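You operate a simulated robot arm through the tools that you are given. There is no shell and no other tool. Be economical: measure what you need, move in short steps, check, and stop when the job is done.

You run a simulated robot arm. Do the job below in one go: nothing can be reset, and whatever is moved stays where it is left.

TASK
Knock slag and spatter off the long angle and brush off its soot.
Fine: the hammer takes the spatter, the brush the soot; both go back where they lay; the angle stays where it is. What is to be rubbed or washed off counts as gone when no trace of it is left.

The check looks at the end state, three seconds after you hand in, the way a careful person would. Anything else that was tipped, shoved, dropped, spilled or broken makes it a failure.

THE ROBOT
A 6-joint arm with a two-finger gripper on a trunk, on a base that drives. Base frame: it is fixed to the floor where the robot stands at the start and does not move with it; the origin is under the middle of the robot, x ahead of it, y to its left, z up; the surface under the hand at the start is at about z = 0.85. Readings come in m, rad, newtons and seconds.
With the tool pointing down near the work surface it reaches from about 0.3 to 0.72 m from the robot's upright axis, wherever it stands. Its first joint turns from -2.897 to 2.897 rad. Payload 1.57 kg.
The TCP is the grasp point between the finger pads, 0.021 m short of the fingertips. In the tool frame z runs along the fingers and y along their closing line. Largest opening 0.07 m; the body of the gripper starts 0.05 m behind the TCP.
Orientation is told as [roll, pitch, yaw] about the base's x, y, z axes, in that order, counted from this pose: with the fingers straight down and closing along the base's y, the tool's x points along the base's -x, its y along +y and its z along -z.

THE INTERFACE
- The arm moves only by the tool nudge_tool. Its argument "rows" is a list of rows, each a list of 3 entries, a list of its own where there are three numbers: the finger opening in m, from 0 to 0.07, then the shift along the tool's x, y, z in m, then the turn, a rotation vector about the tool's x, y, z in rad. In form: [[grip, [dx, dy, dz], [ax, ay, az]], ...]. A call has 1 to 8 rows; each row shifts and turns the commanded pose from where the row before left it, along the tool's axes as they then stand. Each row takes 0.2 s and may step no farther than 0.05 m and 0.15 rad from the row before; otherwise, or with a gripper value out of range, the whole call is refused. Where a pose cannot be reached the arm comes as near as it can. A force on the tool above 40 N (or 10 N above the force at the start of the call, whichever is more), or a blocked arm, ends the call early, and 0.2 s more pass. The fingers move at their own pace and stop on an object; they squeeze with about 30 N. The grip force told is the motor's: it shows also when the fingers shut on nothing. Time passes only in rows, and 0.2 s behind the last, so rows that do not move let the fingers close. It gives the time, the measured TCP pose, the force on the tool (base axes), the opening and the grip force at its end, in the units of the frame above (readings bear some noise), with the torque about the TCP (base axes, N m) and any sound that the robot's microphone picked up.
- Cameras (640 x 400 px; columns grow to the right, rows downward): "scene" is now at [0.0179, 0.1866, 1.484]; the picture's right is [0.35, -0.94, 0.00], its down [-0.66, -0.25, -0.71] and it looks along [0.66, 0.25, -0.71] (base axes); focal length 251 px, centre (320, 200). "wrist" rides on the gripper at [0.079, 0.004, -0.081] in the tool frame; the picture's right is [-0.05, 1.00, 0.00], its down [-0.67, -0.04, -0.74] and it looks along [-0.74, -0.04, 0.67] (tool axes); focal length 256 px, centre (320, 200).
- snapshot(camera): a new picture of that camera. No time passes.
- roll_base(legs): drives the robot by 1 to 6 legs, each [ahead, left, turn to the left] in m, m and rad, along the robot's own axes; the way and the turn of a leg run together, so that a leg with both is an arc; at most 1.5 m and 3.142 rad a leg. The arm and the cameras ride along, it lands a little off, and it stops where it bumps. It gives what a move gives.
- aim_head(pan, tilt): turns the head with the scene camera to pan (to the left, within 2.705 rad either way) and tilt (down, from -0.506 to 1.204), counted from straight ahead of the robot. It gives what a move gives.
- probe_pixels(camera, pixels): for up to 12 pixels [column, row] of the newest picture of that camera ("zoom" is the newest enlarged one), the place [x, y, z] in the base frame of the surface seen there, good to about 0.002 m. No time passes.
- inspect(camera, box): a new picture of the part [left, top, right, bottom] of that camera's present view, enlarged. No time passes.
- job_done(): hands the job in; it is judged then, once.

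Work in short steps. Measure before you move; look again where a grasp or a placing could have gone wrong, and mend it. You have 80 turns and 68 pictures in all, those below and enlarged ones among them. Open the gripper and draw the arm clear of the work before you hand the job in, unless the task says otherwise; then end with one line.

The tools are called after "Emit:" as name(argument=value, ...) on one line, values as JSON. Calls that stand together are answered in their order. nudge_tool: Moves the arm, as the interface text tells. Its arguments: {"type":"object","properties":{"rows":{"type":"array"}},"required":["rows"]} The other tools are called the same way: roll_base (legs) drives the base; aim_head (pan, tilt) turns the head that bears the scene camera; snapshot (camera) takes a picture; probe_pixels (camera, pixels) gives the place of the surface under pixels of a picture; inspect (camera, box) takes an enlarged picture of a part of a camera's view; job_done () hands the job in.

At the start:

```text
time: 0.0
ee_pos: [0.3607, 0.3101, 1.1205]
tool_rot: [0.0, -0.001, 0.001]
force: [-1.0, 0.8, -0.5]
wrist_torque: [-0.01, 0.0, 0.0]
opening: 0.07
finger_force: 0.1
robot x, y, heading: [0.0024, 0.0002, 0.002]
head pan, tilt: [0.358, 0.784]
```

scene: 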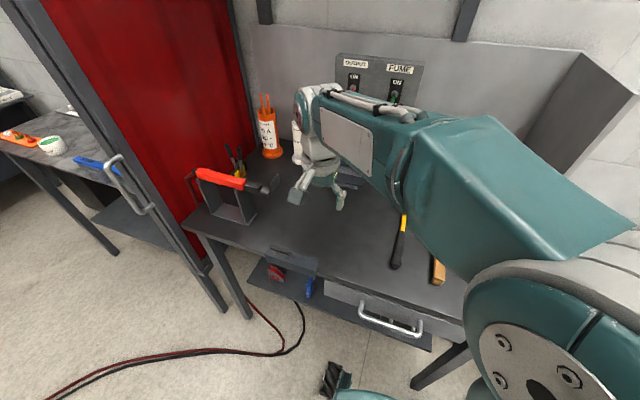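
wrist: 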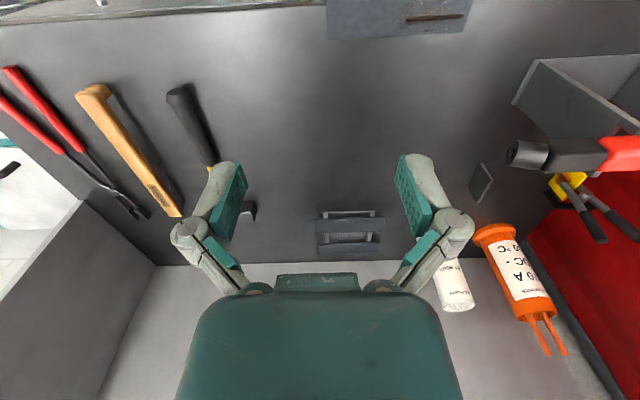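

The wrist view shows the hammer (195,120), the brush (130,150), a bracket-like part at (350,230) and a plate with a brown line at (400,15). I'll enlarge both areas first.

Emit:
inspect(camera="wrist", box=[300, 0, 500, 125])

Emit:
inspect(camera="wrist", box=[260, 150, 500, 300])

Emit:
probe_pixels(camera="wrist", pixels=[[350, 245], [350, 213], [318, 230], [384, 230], [400, 15], [180, 90], [210, 165], [250, 212], [95, 90], [175, 210], [480, 180], [130, 150]])

```text
3.20 times, centred on (400, 62) of wrist
```

zoom: 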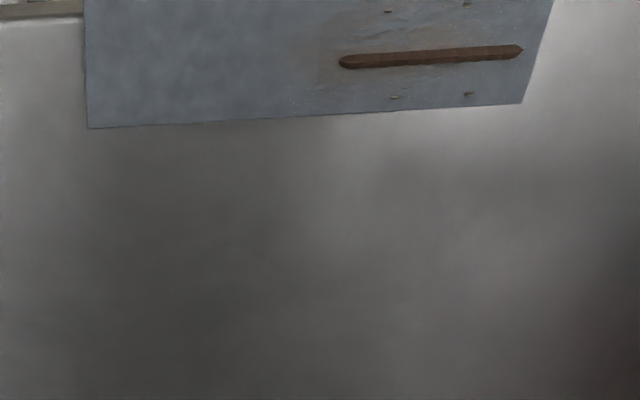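

```text
2.67 times, centred on (380, 225) of wrist
```

zoom: 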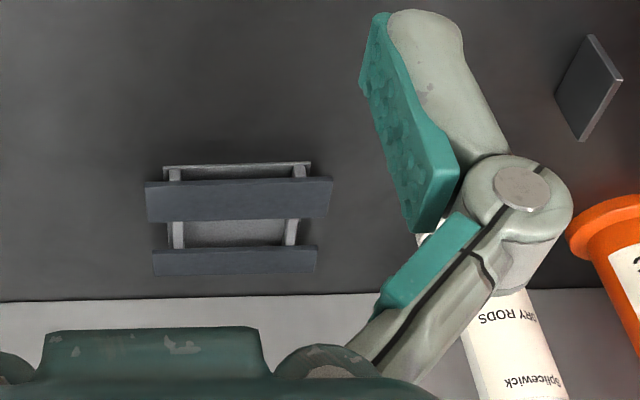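

```text
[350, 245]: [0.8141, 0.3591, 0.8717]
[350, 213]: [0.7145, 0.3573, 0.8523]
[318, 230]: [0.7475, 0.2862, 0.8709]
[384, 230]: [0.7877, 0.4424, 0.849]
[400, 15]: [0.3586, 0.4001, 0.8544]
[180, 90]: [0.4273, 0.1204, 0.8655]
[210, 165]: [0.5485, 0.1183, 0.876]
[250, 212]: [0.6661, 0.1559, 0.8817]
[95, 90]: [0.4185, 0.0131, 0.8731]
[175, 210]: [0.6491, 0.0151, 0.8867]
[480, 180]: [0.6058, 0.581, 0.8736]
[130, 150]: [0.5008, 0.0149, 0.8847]
```

The plate at (400,15) carries a bead and spatter; the part at (350,230) looks like a rest. I'll move the hand to the right to clear both views.

Emit:
nudge_tool(rows=[[0.07, [0.04, -0.03, 0], [0, 0, 0]], [0.07, [0.04, -0.03, 0], [0, 0, 0]], [0.07, [0.0, -0.05, 0], [0, 0, 0]], [0.07, [0.0, -0.05, 0], [0, 0, 0]], [0.07, [0.0, -0.05, 0], [0, 0, 0]], [0.07, [0.0, -0.05, 0], [0, 0, 0]]])

Emit:
aim_head(pan=0.4, tilt=0.95)

Emit:
snapshot(camera="scene")

Emit:
snapshot(camera="wrist")

```text
time: 1.4
ee_pos: [0.277, 0.0501, 1.1215]
tool_rot: [0.001, 0.001, 0.003]
force: [1.0, -0.6, -0.1]
wrist_torque: [-0.03, -0.01, -0.02]
opening: 0.07
finger_force: 0.0
robot x, y, heading: [0.0014, 0.0041, -0.004]
head pan, tilt: [0.358, 0.784]
```

```text
time: 2.1
ee_pos: [0.2783, 0.0516, 1.1217]
tool_rot: [0.001, 0.0, 0.003]
force: [0.5, -0.6, -0.2]
wrist_torque: [0.03, -0.03, 0.01]
opening: 0.0701
finger_force: 0.1
robot x, y, heading: [-0.0017, -0.0006, 0.004]
head pan, tilt: [0.4, 0.949]
```

```text
63 pictures are left
```

scene: 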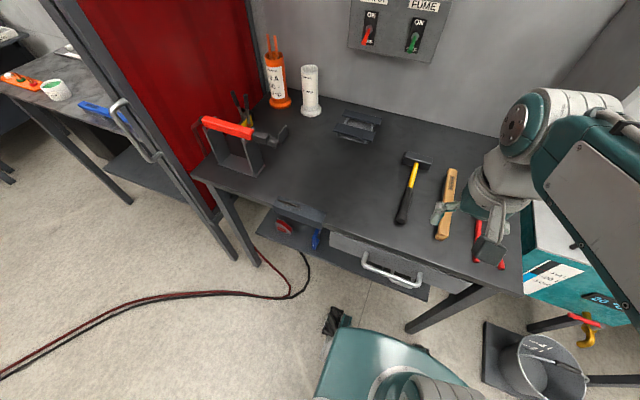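

```text
62 pictures are left
```

wrist: 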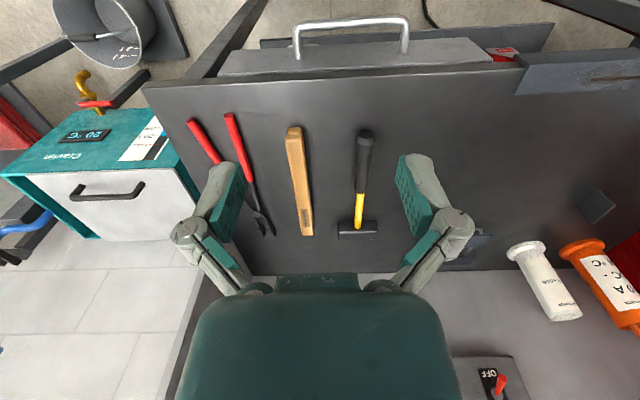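

The piece lies at the bench's front edge near (300,210) in the scene view; I enlarge it and the hammer/brush region.

Emit:
inspect(camera="scene", box=[240, 170, 368, 250])

Emit:
probe_pixels(camera="zoom", pixels=[[205, 140], [430, 215], [190, 165], [300, 170], [300, 190], [420, 235], [250, 150], [350, 180]])

Emit:
inspect(camera="scene", box=[320, 100, 544, 240])

Emit:
probe_pixels(camera="zoom", pixels=[[245, 160], [320, 165], [285, 165], [275, 200], [240, 320], [260, 250], [380, 200], [350, 360], [365, 280], [370, 290], [375, 230], [210, 200]])

```text
5.00 times, centred on (304, 210) of scene
```

zoom: 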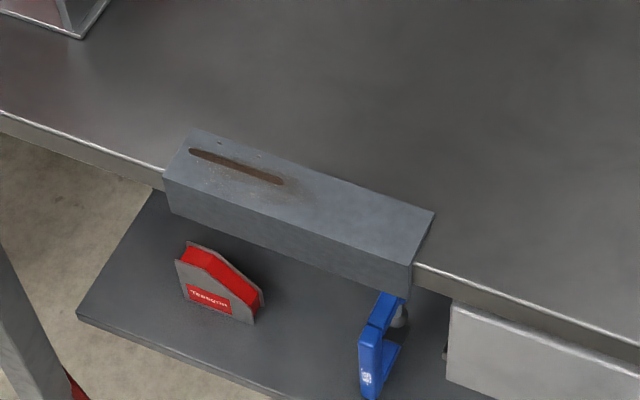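

```text
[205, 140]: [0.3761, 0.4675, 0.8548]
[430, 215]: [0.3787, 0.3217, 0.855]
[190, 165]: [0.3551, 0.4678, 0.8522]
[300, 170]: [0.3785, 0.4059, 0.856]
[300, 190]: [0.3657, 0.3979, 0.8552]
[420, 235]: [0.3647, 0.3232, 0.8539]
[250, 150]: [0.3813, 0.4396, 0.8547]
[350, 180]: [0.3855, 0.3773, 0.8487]
```

```text
2.86 times, centred on (432, 170) of scene
```

zoom: 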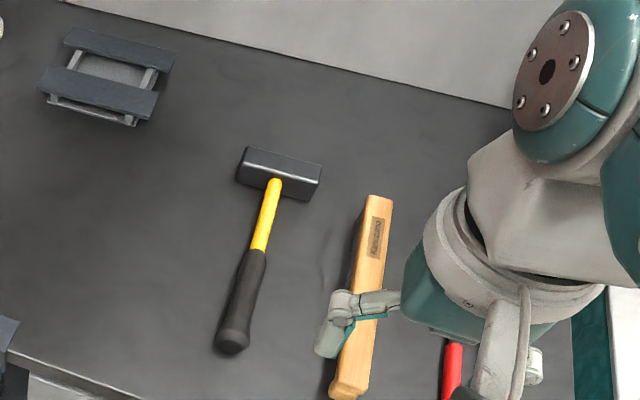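

```text
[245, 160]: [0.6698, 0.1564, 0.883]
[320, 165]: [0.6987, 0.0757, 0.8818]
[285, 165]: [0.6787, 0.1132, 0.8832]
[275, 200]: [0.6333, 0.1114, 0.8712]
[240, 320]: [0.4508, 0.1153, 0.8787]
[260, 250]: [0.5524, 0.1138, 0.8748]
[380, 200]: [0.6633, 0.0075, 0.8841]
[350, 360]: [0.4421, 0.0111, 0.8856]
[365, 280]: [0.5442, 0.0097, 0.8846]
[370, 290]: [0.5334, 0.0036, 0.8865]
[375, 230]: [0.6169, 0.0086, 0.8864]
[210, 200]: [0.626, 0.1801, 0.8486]
```

The angle hooks over the bench edge with bead and spatter on its top leg (z≈0.855, x≈0.366, y 0.41–0.47). Now a closer look at the hammer and brush from the wrist.

Emit:
inspect(camera="wrist", box=[240, 110, 432, 250])

Emit:
probe_pixels(camera="wrist", pixels=[[362, 140], [361, 170], [360, 205], [359, 218], [340, 225], [376, 225], [357, 232], [295, 135], [300, 180], [306, 230], [290, 180], [313, 200]])

```text
2.86 times, centred on (336, 180) of wrist
```

zoom: 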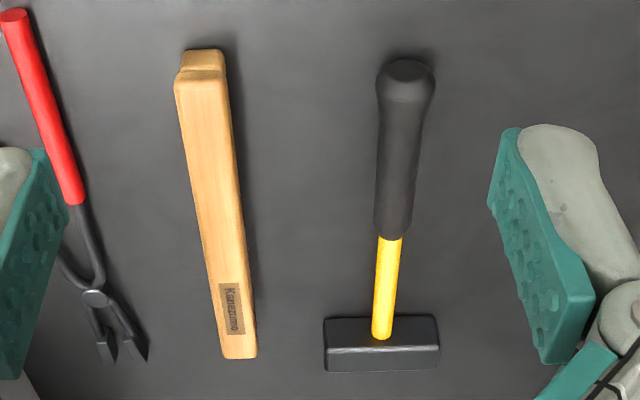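

```text
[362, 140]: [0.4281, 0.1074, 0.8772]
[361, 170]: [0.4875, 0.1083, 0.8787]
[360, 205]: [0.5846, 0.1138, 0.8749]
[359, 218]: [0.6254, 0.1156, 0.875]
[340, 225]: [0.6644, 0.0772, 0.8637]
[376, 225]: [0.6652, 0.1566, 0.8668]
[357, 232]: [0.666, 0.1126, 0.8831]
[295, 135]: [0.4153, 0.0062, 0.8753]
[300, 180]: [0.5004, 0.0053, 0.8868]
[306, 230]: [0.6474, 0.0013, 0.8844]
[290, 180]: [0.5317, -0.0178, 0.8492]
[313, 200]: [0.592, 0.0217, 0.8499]
```

Hammer handle lies along x at y≈0.113, yellow part x 0.57–0.66, top z≈0.875. I move above x=0.61 staying high.

Emit:
nudge_tool(rows=[[0.05, [-0.048, 0.009, 0], [0, 0, 0]], [0.05, [-0.048, 0.009, 0], [0, 0, 0]], [0.05, [-0.048, 0.009, 0], [0, 0, 0]], [0.05, [-0.048, 0.009, 0], [0, 0, 0]], [0.05, [-0.048, 0.009, 0], [0, 0, 0]], [0.05, [-0.048, 0.009, 0.01], [0, 0, 0]], [0.05, [-0.044, 0.008, 0.02], [0, 0, 0]], [0.05, [0, 0, 0.02], [0, 0, 0]]])

Emit:
nudge_tool(rows=[[0.05, [0, 0, 0.05], [0, 0, 0]], [0.05, [0, 0, 0.05], [0, 0, 0]], [0.05, [0, 0, 0.03], [0, 0, 0]], [0.05, [0, 0, 0], [0, 0, 0]]])

Emit:
snapshot(camera="wrist")

```text
time: 3.9
ee_pos: [0.6122, 0.1131, 1.0723]
tool_rot: [0.0, 0.002, 0.001]
force: [0.4, 0.0, 0.0]
wrist_torque: [-0.02, -0.02, 0.0]
opening: 0.0497
finger_force: 0.1
robot x, y, heading: [-0.0018, -0.0018, 0.0]
head pan, tilt: [0.4, 0.949]
```

```text
time: 4.9
ee_pos: [0.611, 0.1119, 0.9404]
tool_rot: [0.0, -0.001, 0.001]
force: [-0.4, -0.3, 0.5]
wrist_torque: [0.0, 0.02, 0.01]
opening: 0.05
finger_force: 0.0
robot x, y, heading: [0.0001, -0.0001, 0.003]
head pan, tilt: [0.4, 0.949]
```

```text
58 pictures are left
```

wrist: 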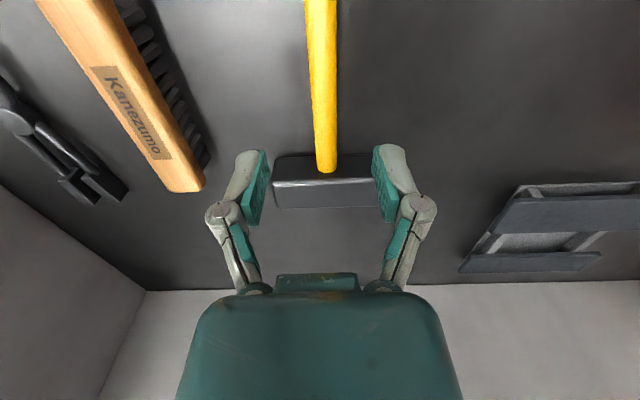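

The handle is centred between fingers (column ~322). The brush shows bristles beneath its far half. I check handle width/positions and descend to the grip.

Emit:
probe_pixels(camera="wrist", pixels=[[322, 60], [325, 110], [326, 160], [312, 110], [337, 110], [325, 185], [275, 160], [165, 75], [205, 150], [120, 20], [130, 100], [190, 185]])

Emit:
nudge_tool(rows=[[0.05, [0, 0, 0.04], [0, 0, 0]], [0.05, [0, 0, 0.0265], [0, 0, 0]], [0.05, [0, 0, 0], [0, 0, 0]]])

```text
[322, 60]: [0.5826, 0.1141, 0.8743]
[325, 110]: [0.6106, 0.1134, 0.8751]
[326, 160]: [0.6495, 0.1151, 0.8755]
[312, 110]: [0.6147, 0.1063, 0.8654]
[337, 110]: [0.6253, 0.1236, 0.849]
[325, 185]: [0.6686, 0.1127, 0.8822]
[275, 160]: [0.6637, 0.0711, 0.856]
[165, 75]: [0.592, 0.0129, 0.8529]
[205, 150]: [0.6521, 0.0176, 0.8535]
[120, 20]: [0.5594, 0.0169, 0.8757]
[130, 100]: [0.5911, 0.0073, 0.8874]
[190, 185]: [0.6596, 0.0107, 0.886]
```

```text
time: 5.7
ee_pos: [0.6109, 0.1143, 0.8741]
tool_rot: [0.001, 0.0, 0.0]
force: [-0.4, 0.7, 0.3]
wrist_torque: [0.01, -0.02, -0.02]
opening: 0.0497
finger_force: 0.1
robot x, y, heading: [0.0013, 0.0006, 0.003]
head pan, tilt: [0.4, 0.949]
```

TCP at 0.874 with handle centre at ≈0.866; I close and lift slightly.

Emit:
nudge_tool(rows=[[0.02, [0, 0, 0], [0, 0, 0]], [0.0, [0, 0, 0], [0, 0, 0]], [0.0, [0, 0, 0], [0, 0, 0]], [0.0, [0, 0, -0.03], [0, 0, 0]], [0.0, [0, 0, -0.05], [0, 0, 0]], [0.0, [0, 0, -0.05], [0, 0, 0]], [0.0, [0, 0, 0], [0, 0, 0]]])

Emit:
snapshot(camera="wrist")

Emit:
snapshot(camera="scene")

```text
time: 7.3
ee_pos: [0.611, 0.1134, 1.0071]
tool_rot: [-0.001, -0.002, 0.003]
force: [-0.8, -0.3, -6.1]
wrist_torque: [-0.01, -0.04, 0.01]
opening: 0.0149
finger_force: 29.9
robot x, y, heading: [0.0066, -0.0009, 0.002]
head pan, tilt: [0.4, 0.949]
```

```text
57 pictures are left
```

wrist: 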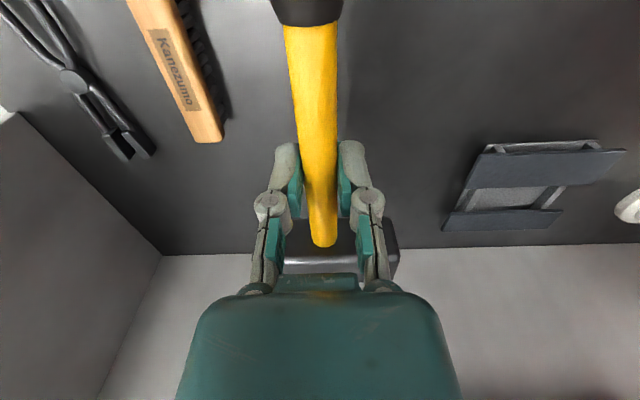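

```text
56 pictures are left
```

scene: 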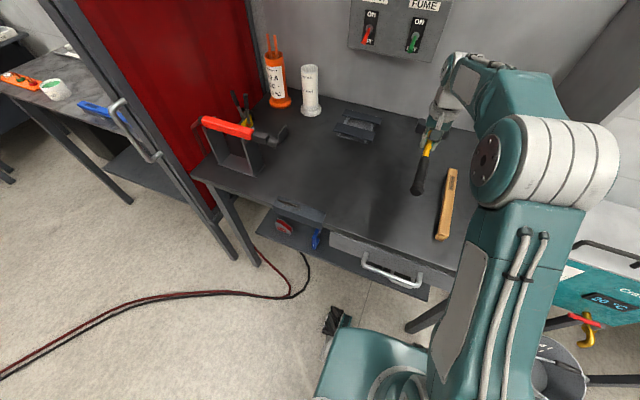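

The hammer (≈0.6 kg) is held. I check whether it sagged in the grip.

Emit:
probe_pixels(camera="wrist", pixels=[[310, 10], [312, 50], [316, 110], [320, 180], [323, 238], [390, 240], [395, 270], [300, 265], [335, 265]])

```text
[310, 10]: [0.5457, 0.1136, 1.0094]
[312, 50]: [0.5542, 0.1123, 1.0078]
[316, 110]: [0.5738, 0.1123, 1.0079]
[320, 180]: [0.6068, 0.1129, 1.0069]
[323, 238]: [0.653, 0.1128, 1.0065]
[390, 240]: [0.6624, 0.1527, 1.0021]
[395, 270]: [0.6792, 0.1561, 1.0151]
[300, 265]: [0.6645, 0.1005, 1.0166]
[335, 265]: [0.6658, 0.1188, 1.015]
```

No sag; head bottom is ≈25 mm below TCP, head centre ≈70 mm ahead. I look closely at the angle to locate bead and spatter.

Emit:
inspect(camera="scene", box=[268, 190, 332, 230])

Emit:
probe_pixels(camera="zoom", pixels=[[100, 100], [285, 165], [160, 85], [235, 110], [100, 75], [320, 165], [545, 210], [520, 270], [300, 190], [60, 140], [40, 160], [270, 230]])

```text
10.00 times, centred on (300, 210) of scene
```

zoom: 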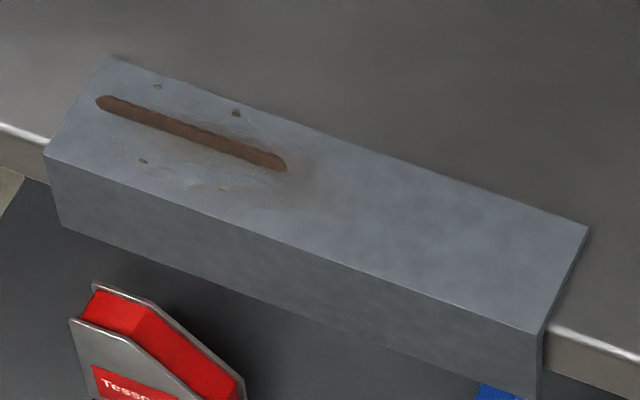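

```text
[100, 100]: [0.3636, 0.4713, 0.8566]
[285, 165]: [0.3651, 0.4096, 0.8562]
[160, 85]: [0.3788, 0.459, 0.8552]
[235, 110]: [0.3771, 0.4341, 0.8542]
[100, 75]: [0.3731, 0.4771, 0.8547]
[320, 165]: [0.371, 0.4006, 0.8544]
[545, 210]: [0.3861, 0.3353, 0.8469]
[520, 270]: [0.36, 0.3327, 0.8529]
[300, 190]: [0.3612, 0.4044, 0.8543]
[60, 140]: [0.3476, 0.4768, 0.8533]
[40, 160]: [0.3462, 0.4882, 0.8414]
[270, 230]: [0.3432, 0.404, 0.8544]
```

Angle top spans x 0.344–0.385, y 0.322–0.483; bead at x≈0.365, y 0.41–0.47. I carry the hammer to above it (TCP 0.295, 0.44).

Emit:
nudge_tool(rows=[[0.0, [0.034, 0.035, 0], [0, 0, 0]], [0.0, [0.034, 0.035, 0], [0, 0, 0]], [0.0, [0.034, 0.035, 0], [0, 0, 0]], [0.0, [0.034, 0.035, 0], [0, 0, 0]], [0.0, [0.034, 0.035, 0], [0, 0, 0]], [0.0, [0.034, 0.035, 0], [0, 0, 0]], [0.0, [0.034, 0.035, 0], [0, 0, 0]], [0.0, [0.034, 0.035, 0], [0, 0, 0]]])

Emit:
nudge_tool(rows=[[0.0, [0.022, 0.023, 0], [0, 0, 0]], [0.0, [0.022, 0.023, 0.03], [0, 0, 0]], [0.0, [0, 0, 0.03], [0, 0, 0]], [0.0, [0, 0, 0], [0, 0, 0]]])

Emit:
snapshot(camera="wrist")

Emit:
snapshot(camera="scene")

```text
time: 9.1
ee_pos: [0.3392, 0.3922, 1.0046]
tool_rot: [-0.002, 0.0, 0.001]
force: [-0.3, 0.1, -5.6]
wrist_torque: [-0.03, -0.02, 0.0]
opening: 0.0149
finger_force: 30.1
robot x, y, heading: [-0.0008, 0.0011, 0.005]
head pan, tilt: [0.4, 0.949]
```

```text
time: 10.1
ee_pos: [0.2935, 0.4367, 0.9453]
tool_rot: [0.003, -0.002, 0.003]
force: [-1.3, 1.1, -5.7]
wrist_torque: [0.01, -0.08, -0.03]
opening: 0.015
finger_force: 30.0
robot x, y, heading: [-0.0008, 0.0021, -0.0]
head pan, tilt: [0.4, 0.949]
```

```text
54 pictures are left
```

wrist: 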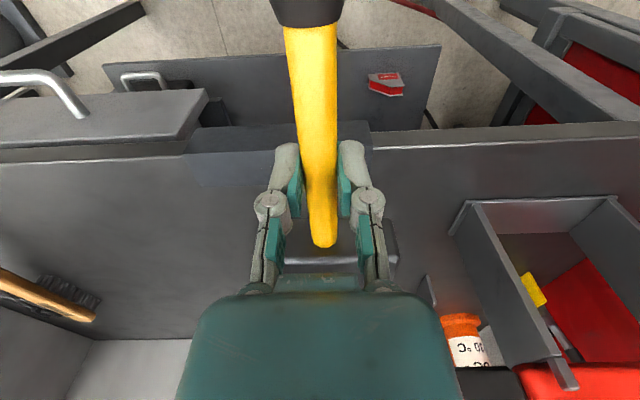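

```text
53 pictures are left
```

scene: 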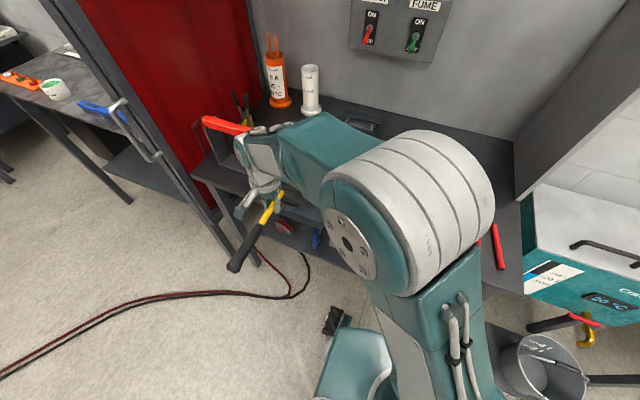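

Hammer is above the angle; I check clearance to the stand on the right of the wrist view before tapping.

Emit:
probe_pixels(camera="wrist", pixels=[[465, 205], [450, 232], [555, 350], [398, 250], [370, 150], [520, 385], [395, 265]])

Emit:
nudge_tool(rows=[[0.0, [0, 0.003, 0.03], [0, 0, 0]], [0.0, [0, 0, 0.038], [0, 0, 0]], [0.0, [0, 0, -0.045], [0, 0, 0]]])

Emit:
nudge_tool(rows=[[0.0, [0, 0, -0.05], [0, 0, 0]]])

Emit:
inspect(camera="scene", box=[268, 190, 332, 230])

```text
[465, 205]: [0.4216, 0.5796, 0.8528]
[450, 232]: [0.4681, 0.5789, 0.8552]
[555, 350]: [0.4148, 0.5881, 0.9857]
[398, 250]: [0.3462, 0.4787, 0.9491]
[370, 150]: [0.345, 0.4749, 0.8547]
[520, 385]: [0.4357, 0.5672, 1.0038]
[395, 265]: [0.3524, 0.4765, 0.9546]
```

```text
time: 10.9
ee_pos: [0.2956, 0.439, 0.9195]
tool_rot: [0.002, -0.001, 0.003]
force: [0.7, -1.2, -6.2]
wrist_torque: [-0.01, -0.07, -0.04]
opening: 0.015
finger_force: 30.2
robot x, y, heading: [-0.0026, -0.0016, 0.001]
head pan, tilt: [0.4, 0.949]
```

```text
time: 11.3
ee_pos: [0.2942, 0.4415, 0.9724]
tool_rot: [0.0, 0.0, 0.002]
force: [0.6, -0.1, -7.2]
wrist_torque: [-0.02, -0.11, 0.02]
opening: 0.0153
finger_force: 30.2
robot x, y, heading: [-0.0014, -0.0027, -0.001]
head pan, tilt: [0.4, 0.949]
```

```text
10.00 times, centred on (300, 210) of scene
```

zoom: 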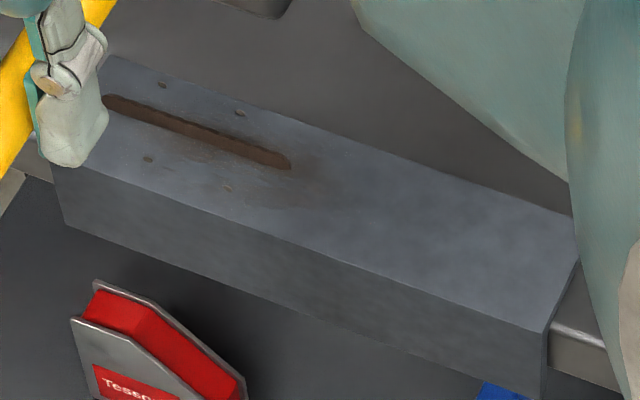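

No sound and no change, so the tap likely didn't reach. I go down and stop there to read contact.

Emit:
nudge_tool(rows=[[0.0, [0, 0, 0.045], [0, 0, 0]], [0.0, [0, 0, 0.043], [0, 0, 0]]])

Emit:
snapshot(camera="wrist")

```text
time: 11.9
ee_pos: [0.294, 0.4419, 0.8829]
tool_rot: [0.002, 0.0, 0.002]
force: [-0.1, 0.9, -5.8]
wrist_torque: [-0.02, -0.09, 0.04]
opening: 0.0148
finger_force: 29.9
robot x, y, heading: [0.0057, -0.0007, -0.002]
head pan, tilt: [0.4, 0.949]
```

```text
51 pictures are left
```

wrist: 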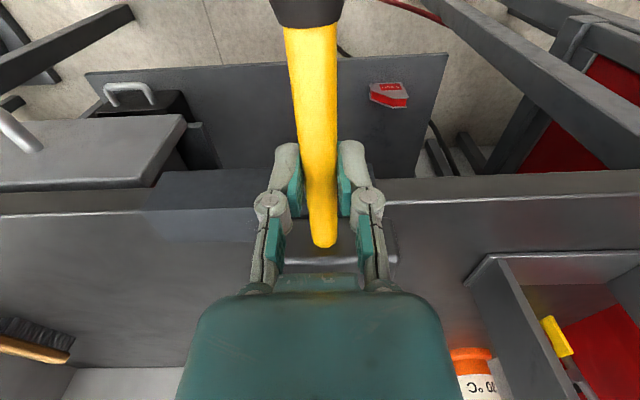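

No contact yet at TCP z 0.883. I'll step down slowly until the force changes.

Emit:
nudge_tool(rows=[[0.0, [0, 0, 0.003], [0, 0, 0]], [0.0, [0, 0, 0.002], [0, 0, 0]], [0.0, [0, 0, 0], [0, 0, 0]]])

Emit:
nudge_tool(rows=[[0.0, [0, 0, 0.002], [0, 0, 0]], [0.0, [0, 0, 0.001], [0, 0, 0]], [0.0, [0, 0, 0], [0, 0, 0]]])

```text
time: 12.7
ee_pos: [0.295, 0.4413, 0.8795]
tool_rot: [0.002, -0.001, 0.002]
force: [-1.5, -2.4, 7.2]
wrist_torque: [-0.01, -0.81, -0.06]
opening: 0.015
finger_force: 30.6
robot x, y, heading: [0.0, 0.0001, -0.0]
head pan, tilt: [0.4, 0.949]
```

```text
time: 13.5
ee_pos: [0.2948, 0.4415, 0.8759]
tool_rot: [0.0, -0.001, 0.001]
force: [-1.2, -0.7, 8.6]
wrist_torque: [-0.02, -0.82, -0.04]
opening: 0.0151
finger_force: 29.6
robot x, y, heading: [0.0008, 0.0008, 0.002]
head pan, tilt: [0.4, 0.949]
```

Contact at TCP z≈0.880, then the hammer began to pivot slightly in the grip. I lift and then give a quick tap through 10 cm, ending just at contact.

Emit:
nudge_tool(rows=[[0.0, [0, 0, -0.05], [0, 0, 0]], [0.0, [0, 0, -0.046], [0, 0, 0]], [0.0, [0, 0, 0], [0, 0, 0]], [0.0, [0, 0, 0.05], [0, 0, 0]], [0.0, [0, 0, 0.05], [0, 0, 0]]])

Emit:
nudge_tool(rows=[[0.0, [0, 0, -0.05], [0, 0, 0]], [0.0, [0, 0, -0.05], [0, 0, 0]], [0.0, [0, 0, 0], [0, 0, 0]]])

Emit:
inspect(camera="scene", box=[268, 190, 332, 230])

Emit:
snapshot(camera="wrist")

```text
time: 14.7
ee_pos: [0.3001, 0.4419, 0.8721]
tool_rot: [0.004, -0.002, 0.001]
force: [-0.9, 2.6, 1.5]
wrist_torque: [-0.2, -0.5, 0.08]
opening: 0.015
finger_force: 30.2
robot x, y, heading: [-0.0005, 0.0007, -0.002]
head pan, tilt: [0.4, 0.949]
```

```text
time: 15.5
ee_pos: [0.297, 0.4416, 0.9737]
tool_rot: [0.001, 0.0, 0.001]
force: [-0.6, 0.4, -6.2]
wrist_torque: [-0.04, -0.08, 0.01]
opening: 0.0149
finger_force: 29.8
robot x, y, heading: [0.0012, -0.0007, 0.001]
head pan, tilt: [0.4, 0.949]
```

```text
10.00 times, centred on (300, 210) of scene
```

zoom: 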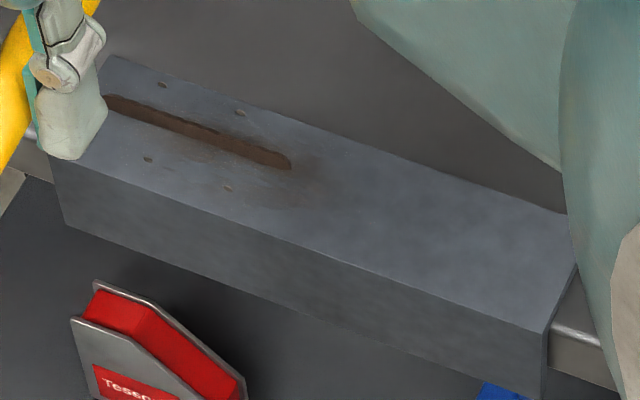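

```text
49 pictures are left
```

wrist: 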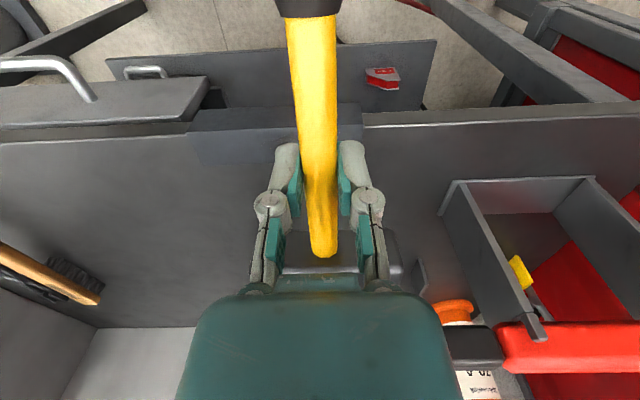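

Nothing came off. I measure the hammer's tilt in the grip now, to correct the strike geometry.

Emit:
probe_pixels(camera="wrist", pixels=[[312, 25], [314, 60], [316, 110], [320, 180], [324, 240], [325, 254], [345, 268], [300, 268], [395, 250]])

```text
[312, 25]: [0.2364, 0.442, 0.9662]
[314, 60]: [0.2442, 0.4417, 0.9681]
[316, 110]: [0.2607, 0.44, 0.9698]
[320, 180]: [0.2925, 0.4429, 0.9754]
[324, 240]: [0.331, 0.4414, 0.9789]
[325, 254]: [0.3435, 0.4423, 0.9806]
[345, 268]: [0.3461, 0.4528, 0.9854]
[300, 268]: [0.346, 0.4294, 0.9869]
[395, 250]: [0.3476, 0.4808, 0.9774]
```

The hammer is nose-up ≈0.13 rad. I pitch the tool to level the head, then strike with full speed through contact and rebound at once.

Emit:
nudge_tool(rows=[[0.0, [0, 0, 0], [0, 0.134, 0]], [0.0, [0, 0, 0], [0, 0, 0]], [0.0, [-0.0065, 0, 0.0485], [0, 0, 0]], [0.0, [-0.0065, 0, 0.0485], [0, 0, 0]], [0.0, [0.0065, 0, -0.0485], [0, 0, 0]], [0.0, [0.0065, 0, -0.0485], [0, 0, 0]]])

Emit:
inspect(camera="scene", box=[268, 190, 332, 230])

```text
time: 16.9
ee_pos: [0.2958, 0.4381, 0.9706]
tool_rot: [-0.002, 0.134, 0.002]
force: [0.3, -0.5, -6.1]
wrist_torque: [0.0, -0.08, 0.02]
opening: 0.0151
finger_force: 29.7
robot x, y, heading: [-0.0004, -0.0041, -0.002]
head pan, tilt: [0.4, 0.949]
```

```text
10.00 times, centred on (300, 210) of scene
```

zoom: 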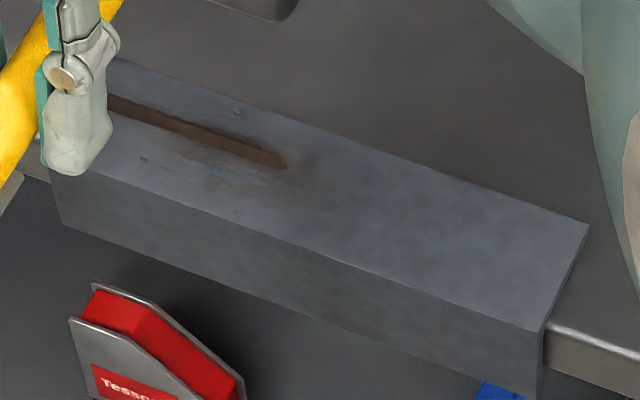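

The spatter at (160,85) seems gone. I enlarge more to confirm.

Emit:
inspect(camera="scene", box=[276, 194, 304, 212])

Emit:
snapshot(camera="wrist")

```text
16.00 times, centred on (290, 203) of scene
```

zoom: 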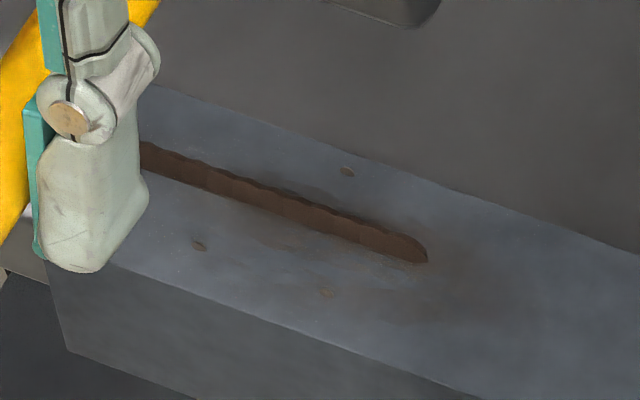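

```text
46 pictures are left
```

wrist: 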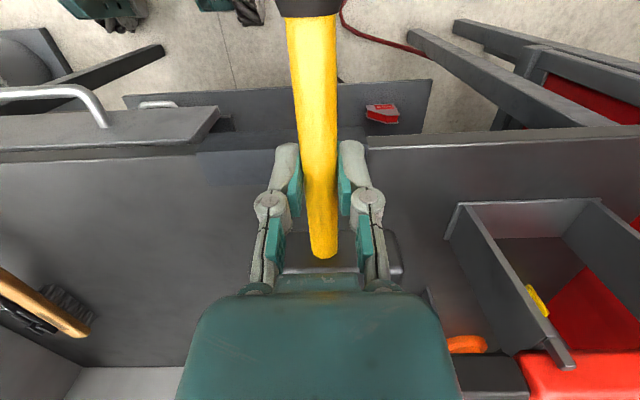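

One spatter is off. I check the hammer's tilt, then shift along the angle for the next.

Emit:
probe_pixels(camera="wrist", pixels=[[312, 25], [316, 110], [324, 240], [325, 254], [345, 268], [300, 268], [395, 250], [398, 270], [285, 268], [375, 268]])

```text
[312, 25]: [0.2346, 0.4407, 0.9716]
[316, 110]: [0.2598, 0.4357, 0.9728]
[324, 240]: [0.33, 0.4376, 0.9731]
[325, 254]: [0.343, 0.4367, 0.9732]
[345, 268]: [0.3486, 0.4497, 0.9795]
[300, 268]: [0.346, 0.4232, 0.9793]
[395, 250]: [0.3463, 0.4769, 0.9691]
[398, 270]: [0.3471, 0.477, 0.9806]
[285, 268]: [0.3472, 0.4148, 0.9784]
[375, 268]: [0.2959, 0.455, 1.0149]
```

Head is nearly level now. I shift 22 mm toward −y with slight nose-down and strike again twice.

Emit:
nudge_tool(rows=[[0.0, [0, -0.022, 0], [0, 0.04, 0]], [0.0, [-0.0085, 0, 0.0485], [0, 0, 0]], [0.0, [-0.0085, 0, 0.0485], [0, 0, 0]], [0.0, [0.0085, 0, -0.0485], [0, 0, 0]], [0.0, [0.0085, 0, -0.0485], [0, 0, 0]]])

Emit:
nudge_tool(rows=[[0.0, [0, 0, 0], [0, 0.05, 0]], [0.0, [-0.011, 0, 0.0485], [0, 0, 0]], [0.0, [-0.011, 0, 0.0485], [0, 0, 0]], [0.0, [0.011, 0, -0.0485], [0, 0, 0]], [0.0, [0.011, 0, -0.0485], [0, 0, 0]]])

Emit:
inspect(camera="scene", box=[270, 194, 302, 214])

```text
time: 18.1
ee_pos: [0.2928, 0.4188, 0.9729]
tool_rot: [-0.001, 0.174, 0.003]
force: [0.0, 0.2, -7.0]
wrist_torque: [0.01, -0.07, -0.03]
opening: 0.015
finger_force: 29.7
robot x, y, heading: [-0.0046, 0.0009, -0.006]
head pan, tilt: [0.4, 0.949]
```

```text
time: 19.3
ee_pos: [0.2939, 0.4199, 0.9696]
tool_rot: [0.0, 0.226, 0.0]
force: [-0.1, 0.1, -6.5]
wrist_torque: [0.0, -0.11, 0.01]
opening: 0.0151
finger_force: 29.8
robot x, y, heading: [-0.001, -0.0014, 0.001]
head pan, tilt: [0.4, 0.949]
```

```text
16.00 times, centred on (286, 204) of scene
```

zoom: 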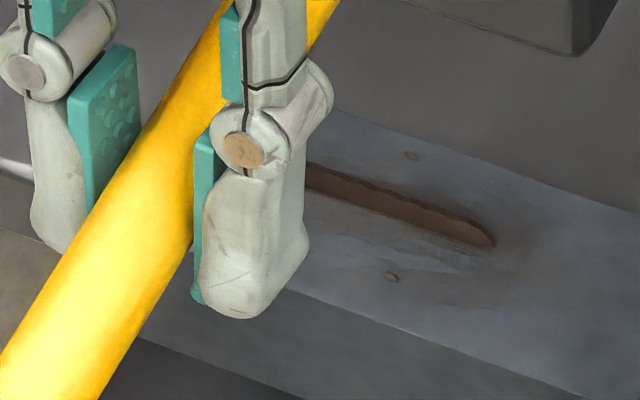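

Back spatter (410,155) and a front one (390,277) remain; the left is hidden. I get coordinates of these.

Emit:
probe_pixels(camera="zoom", pixels=[[410, 155], [390, 277], [490, 240], [330, 180], [420, 215]])

Emit:
nudge_tool(rows=[[0.0, [0.0, -0.05, 0], [0, 0, 0]], [0.0, [0.0, -0.05, 0], [0, 0, 0]], [0.0, [0.0, -0.03, 0], [0, 0, 0]]])

Emit:
inspect(camera="scene", box=[270, 194, 302, 214])

Emit:
inspect(camera="wrist", box=[340, 90, 500, 190])

```text
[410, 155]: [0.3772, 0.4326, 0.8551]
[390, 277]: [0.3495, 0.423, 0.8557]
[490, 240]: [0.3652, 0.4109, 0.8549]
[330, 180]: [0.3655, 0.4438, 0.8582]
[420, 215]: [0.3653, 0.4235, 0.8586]
```

```text
time: 20.1
ee_pos: [0.2933, 0.2897, 0.9711]
tool_rot: [0.002, 0.223, 0.002]
force: [0.7, -1.0, -5.6]
wrist_torque: [-0.03, -0.1, 0.0]
opening: 0.015
finger_force: 29.8
robot x, y, heading: [0.0015, -0.0029, 0.002]
head pan, tilt: [0.4, 0.949]
```

```text
16.00 times, centred on (286, 204) of scene
```

zoom: 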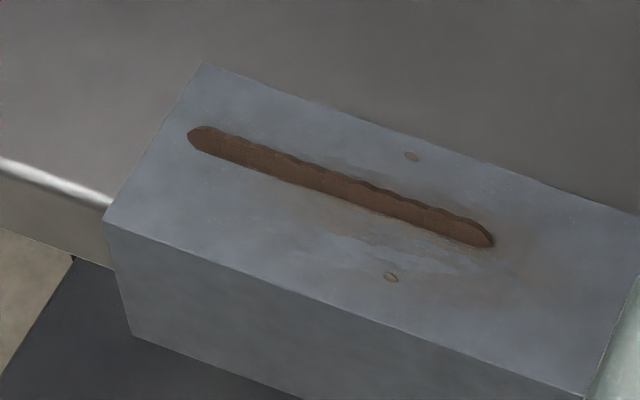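

```text
4.00 times, centred on (420, 140) of wrist
```

zoom: 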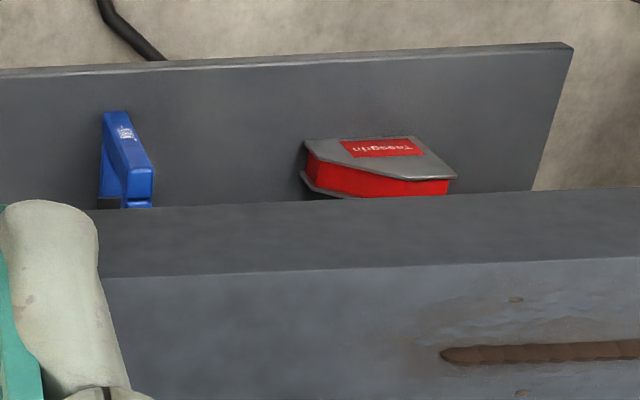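

Both left spatters are off; remaining are (0.377,0.433), (0.350,0.423) and the bead. I go to y≈0.397 and strike again, left side slightly lower.

Emit:
nudge_tool(rows=[[0.0, [0.0, 0.05, 0], [0, 0, 0]], [0.0, [0.0, 0.05, 0], [0.04, 0, 0]], [0.0, [0.0, 0.007, 0], [0, 0, 0]], [0.0, [-0.0109, 0, 0.0485], [0, 0, 0]], [0.0, [-0.0109, 0, 0.0485], [0, 0, 0]], [0.0, [0.0109, 0, -0.0485], [0, 0, 0]], [0.0, [0.0109, 0, -0.0485], [0, 0, 0]]])

Emit:
nudge_tool(rows=[[0.0, [0, 0, 0], [0, 0.06, 0]], [0.0, [-0.0138, 0, 0.048], [0, 0, 0]], [0.0, [-0.0138, 0, 0.048], [0, 0, 0]], [0.0, [0.0138, 0, -0.048], [0, 0, 0]], [0.0, [0.0138, 0, -0.048], [0, 0, 0]]])

Emit:
inspect(camera="scene", box=[270, 194, 302, 214])

Emit:
snapshot(camera="wrist")

```text
time: 21.7
ee_pos: [0.2956, 0.392, 0.9696]
tool_rot: [-0.039, 0.226, 0.002]
force: [1.0, -0.2, -6.2]
wrist_torque: [0.05, -0.07, 0.02]
opening: 0.0152
finger_force: 30.3
robot x, y, heading: [-0.0029, -0.0034, -0.001]
head pan, tilt: [0.4, 0.949]
```

```text
time: 22.9
ee_pos: [0.2955, 0.3926, 0.972]
tool_rot: [-0.042, 0.284, -0.001]
force: [0.1, 0.0, -7.1]
wrist_torque: [0.0, -0.07, -0.02]
opening: 0.0149
finger_force: 30.4
robot x, y, heading: [-0.0002, 0.0011, -0.001]
head pan, tilt: [0.4, 0.949]
```

```text
16.00 times, centred on (286, 204) of scene
```

zoom: 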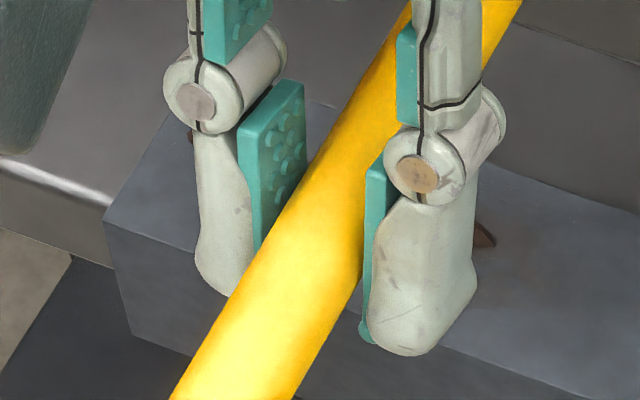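

```text
41 pictures are left
```

wrist: 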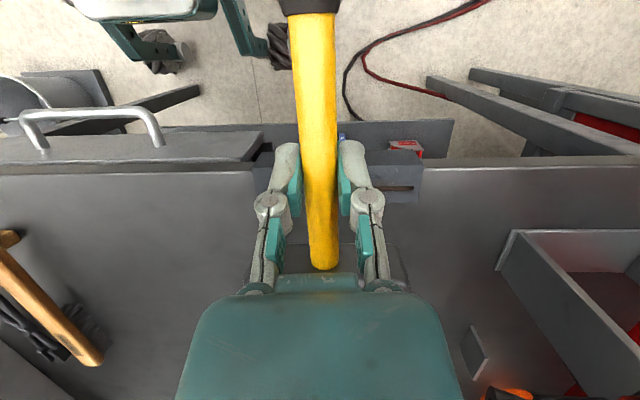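

The view is blocked; I probe the hammer tilt and slide aside to look.

Emit:
probe_pixels(camera="wrist", pixels=[[312, 25], [316, 110], [322, 200], [325, 260], [398, 270], [395, 255], [345, 271]])

Emit:
nudge_tool(rows=[[0.0, [0.0, -0.05, 0], [0, 0, 0]], [0.0, [0.0, -0.05, 0], [0, 0, 0]]])

Emit:
inspect(camera="scene", box=[270, 194, 302, 214])

```text
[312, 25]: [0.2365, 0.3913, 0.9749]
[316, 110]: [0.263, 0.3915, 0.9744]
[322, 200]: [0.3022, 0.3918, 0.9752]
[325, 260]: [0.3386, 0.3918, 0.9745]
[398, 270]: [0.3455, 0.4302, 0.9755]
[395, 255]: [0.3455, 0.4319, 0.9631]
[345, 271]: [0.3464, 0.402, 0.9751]
```

```text
time: 23.5
ee_pos: [0.2971, 0.2917, 0.9776]
tool_rot: [-0.037, 0.284, -0.001]
force: [-0.1, -0.6, -6.9]
wrist_torque: [0.02, -0.09, 0.0]
opening: 0.0152
finger_force: 30.0
robot x, y, heading: [-0.0016, -0.0007, 0.002]
head pan, tilt: [0.4, 0.949]
```

```text
16.00 times, centred on (286, 204) of scene
```

zoom: 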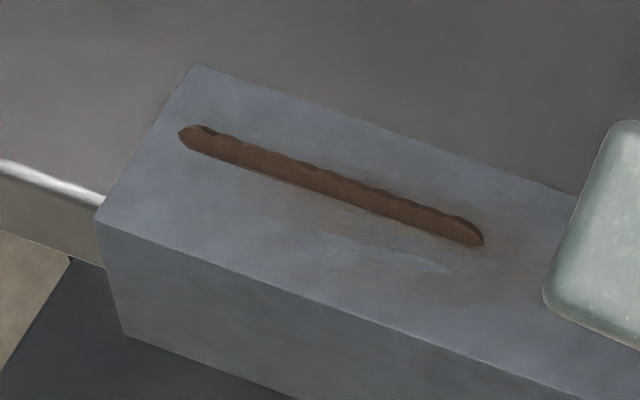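

All four spatter beads are off; the slag bead remains. I level the roll, go to y≈0.44 and strike the bead's middle twice.

Emit:
nudge_tool(rows=[[0.0, [0.0, 0.05, 0], [-0.04, 0, 0]], [0.0, [0.0, 0.05, 0], [0, 0, 0]], [0.0, [0.0, 0.048, 0], [0, 0, 0]], [0.0, [0, 0, 0], [0, 0, 0]], [0.0, [-0.0139, 0, 0.048], [0, 0, 0]], [0.0, [-0.0139, 0, 0.048], [0, 0, 0]], [0.0, [0.0139, 0, -0.048], [0, 0, 0]], [0.0, [0.0139, 0, -0.048], [0, 0, 0]]])

Emit:
nudge_tool(rows=[[0.0, [0, 0, 0], [0, 0.04, 0]], [0.0, [-0.016, 0, 0.047], [0, 0, 0]], [0.0, [-0.016, 0, 0.047], [0, 0, 0]], [0.0, [0.016, 0, -0.047], [0, 0, 0]], [0.0, [0.016, 0, -0.047], [0, 0, 0]]])

Emit:
inspect(camera="scene", box=[270, 194, 302, 214])

```text
time: 25.3
ee_pos: [0.2969, 0.4454, 0.9729]
tool_rot: [-0.001, 0.284, -0.002]
force: [0.2, -0.2, -7.2]
wrist_torque: [0.02, -0.03, 0.0]
opening: 0.0148
finger_force: 30.1
robot x, y, heading: [0.0002, 0.003, 0.001]
head pan, tilt: [0.4, 0.949]
```

```text
time: 26.5
ee_pos: [0.2981, 0.4405, 0.9728]
tool_rot: [0.0, 0.324, -0.001]
force: [0.2, 0.2, -6.3]
wrist_torque: [0.0, -0.08, 0.03]
opening: 0.0153
finger_force: 30.4
robot x, y, heading: [-0.0012, -0.001, -0.003]
head pan, tilt: [0.4, 0.949]
```

```text
16.00 times, centred on (286, 204) of scene
```

zoom: 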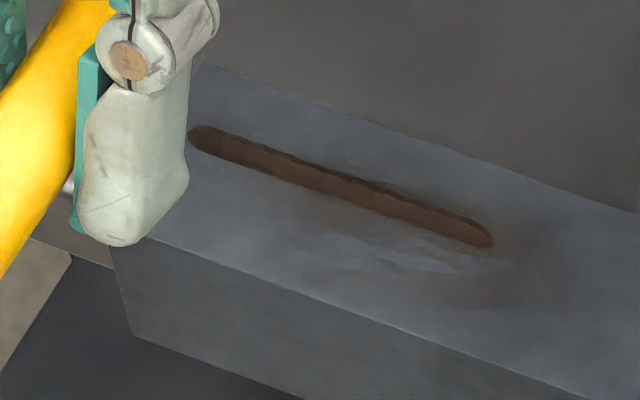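

The bead is still there. I check the head's present attitude before changing the strike.

Emit:
snapshot(camera="wrist")

Emit:
probe_pixels(camera="wrist", pixels=[[312, 25], [316, 110], [322, 200], [325, 260], [398, 270], [398, 255], [345, 272], [260, 270], [398, 262]])

```text
38 pictures are left
```

wrist: 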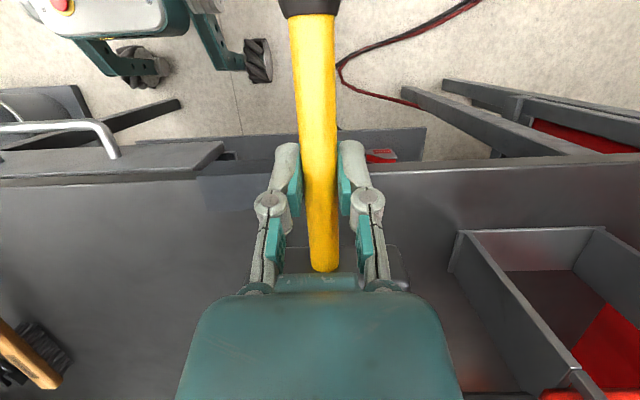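

```text
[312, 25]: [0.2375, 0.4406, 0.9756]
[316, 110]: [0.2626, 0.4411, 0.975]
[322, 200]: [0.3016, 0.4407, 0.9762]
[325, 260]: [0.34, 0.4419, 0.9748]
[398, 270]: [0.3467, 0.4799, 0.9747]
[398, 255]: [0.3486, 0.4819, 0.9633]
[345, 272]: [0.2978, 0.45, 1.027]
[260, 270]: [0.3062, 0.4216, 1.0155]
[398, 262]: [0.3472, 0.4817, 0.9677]
```

Head is level over the bead. I strike harder: start 5 cm higher and carry speed deeper through contact.

Emit:
nudge_tool(rows=[[0.0, [0.0158, 0, -0.047], [0, 0, 0]], [0.0, [0, 0, 0], [0, 0, 0]], [0.0, [-0.0158, 0, 0.047], [0, 0, 0]], [0.0, [-0.0158, 0, 0.047], [0, 0, 0]], [0.0, [-0.0158, 0, 0.047], [0, 0, 0]], [0.0, [-0.0025, 0, 0.0075], [0, 0, 0]], [0.0, [0.0158, 0, -0.047], [0, 0, 0]], [0.0, [0.0158, 0, -0.047], [0, 0, 0]]])

Emit:
inspect(camera="scene", box=[270, 194, 302, 214])

Emit:
snapshot(camera="wrist")

```text
time: 28.3
ee_pos: [0.2953, 0.4435, 0.9666]
tool_rot: [-0.002, 0.326, -0.001]
force: [-0.3, -0.3, -5.5]
wrist_torque: [-0.01, -0.07, 0.03]
opening: 0.0146
finger_force: 30.3
robot x, y, heading: [0.0011, -0.0002, 0.002]
head pan, tilt: [0.4, 0.949]
```

```text
16.00 times, centred on (286, 204) of scene
```

zoom: 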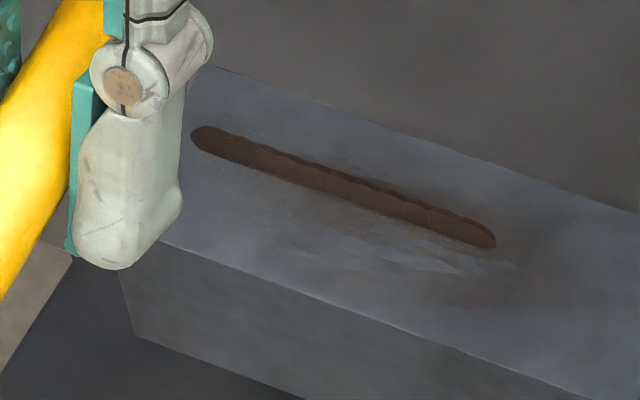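

```text
36 pictures are left
```

wrist: 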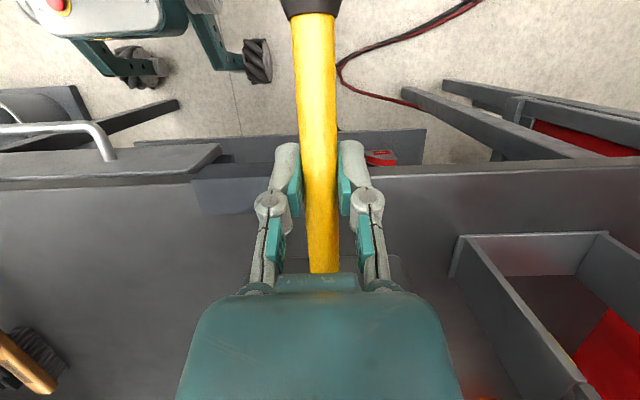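

Still there. I try concentrated blows with the head's far bottom edge on the bead, at two spots along it.

Emit:
nudge_tool(rows=[[0.0, [0, 0.0, 0], [0, 0.15, 0]], [0.0, [0.016, 0.0, 0.008], [0, 0, 0]], [0.0, [-0.0225, 0, 0.044], [0, 0, 0]], [0.0, [-0.0225, 0, 0.044], [0, 0, 0]], [0.0, [0.0225, -0.01, -0.044], [0, 0, 0]], [0.0, [0, -0.015, 0], [0, 0, 0]], [0.0, [-0.0225, 0, 0.044], [0, 0, 0]], [0.0, [0.0225, 0, -0.044], [0, 0, 0]]])

Emit:
nudge_tool(rows=[[0.0, [0.0225, 0, -0.044], [0, 0, 0]], [0.0, [0.0, -0.05, 0], [0, 0, 0]], [0.0, [0, -0.05, 0], [0, 0, 0]], [0.0, [0, -0.05, 0], [0, 0, 0]]])

Emit:
inspect(camera="scene", box=[272, 196, 296, 211])

Emit:
snapshot(camera="wrist")

```text
refused: row 5 steps farther than a row can; nothing moved
```

```text
time: 29.3
ee_pos: [0.2892, 0.2914, 1.0144]
tool_rot: [-0.001, 0.325, -0.002]
force: [-0.8, 0.0, -5.6]
wrist_torque: [-0.01, -0.1, 0.0]
opening: 0.0151
finger_force: 29.9
robot x, y, heading: [-0.0007, 0.0007, 0.002]
head pan, tilt: [0.4, 0.949]
```

```text
16.00 times, centred on (284, 204) of scene
```

zoom: 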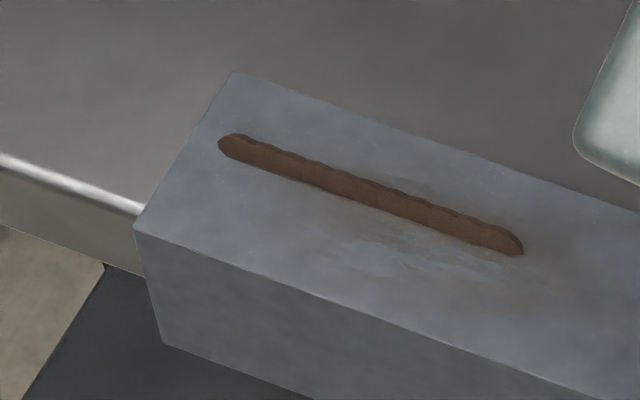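

```text
34 pictures are left
```

wrist: 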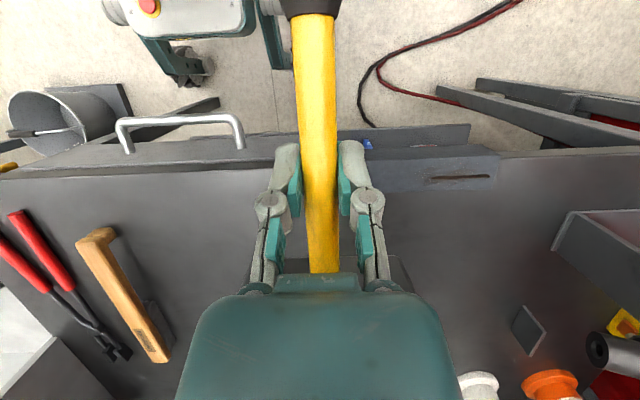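

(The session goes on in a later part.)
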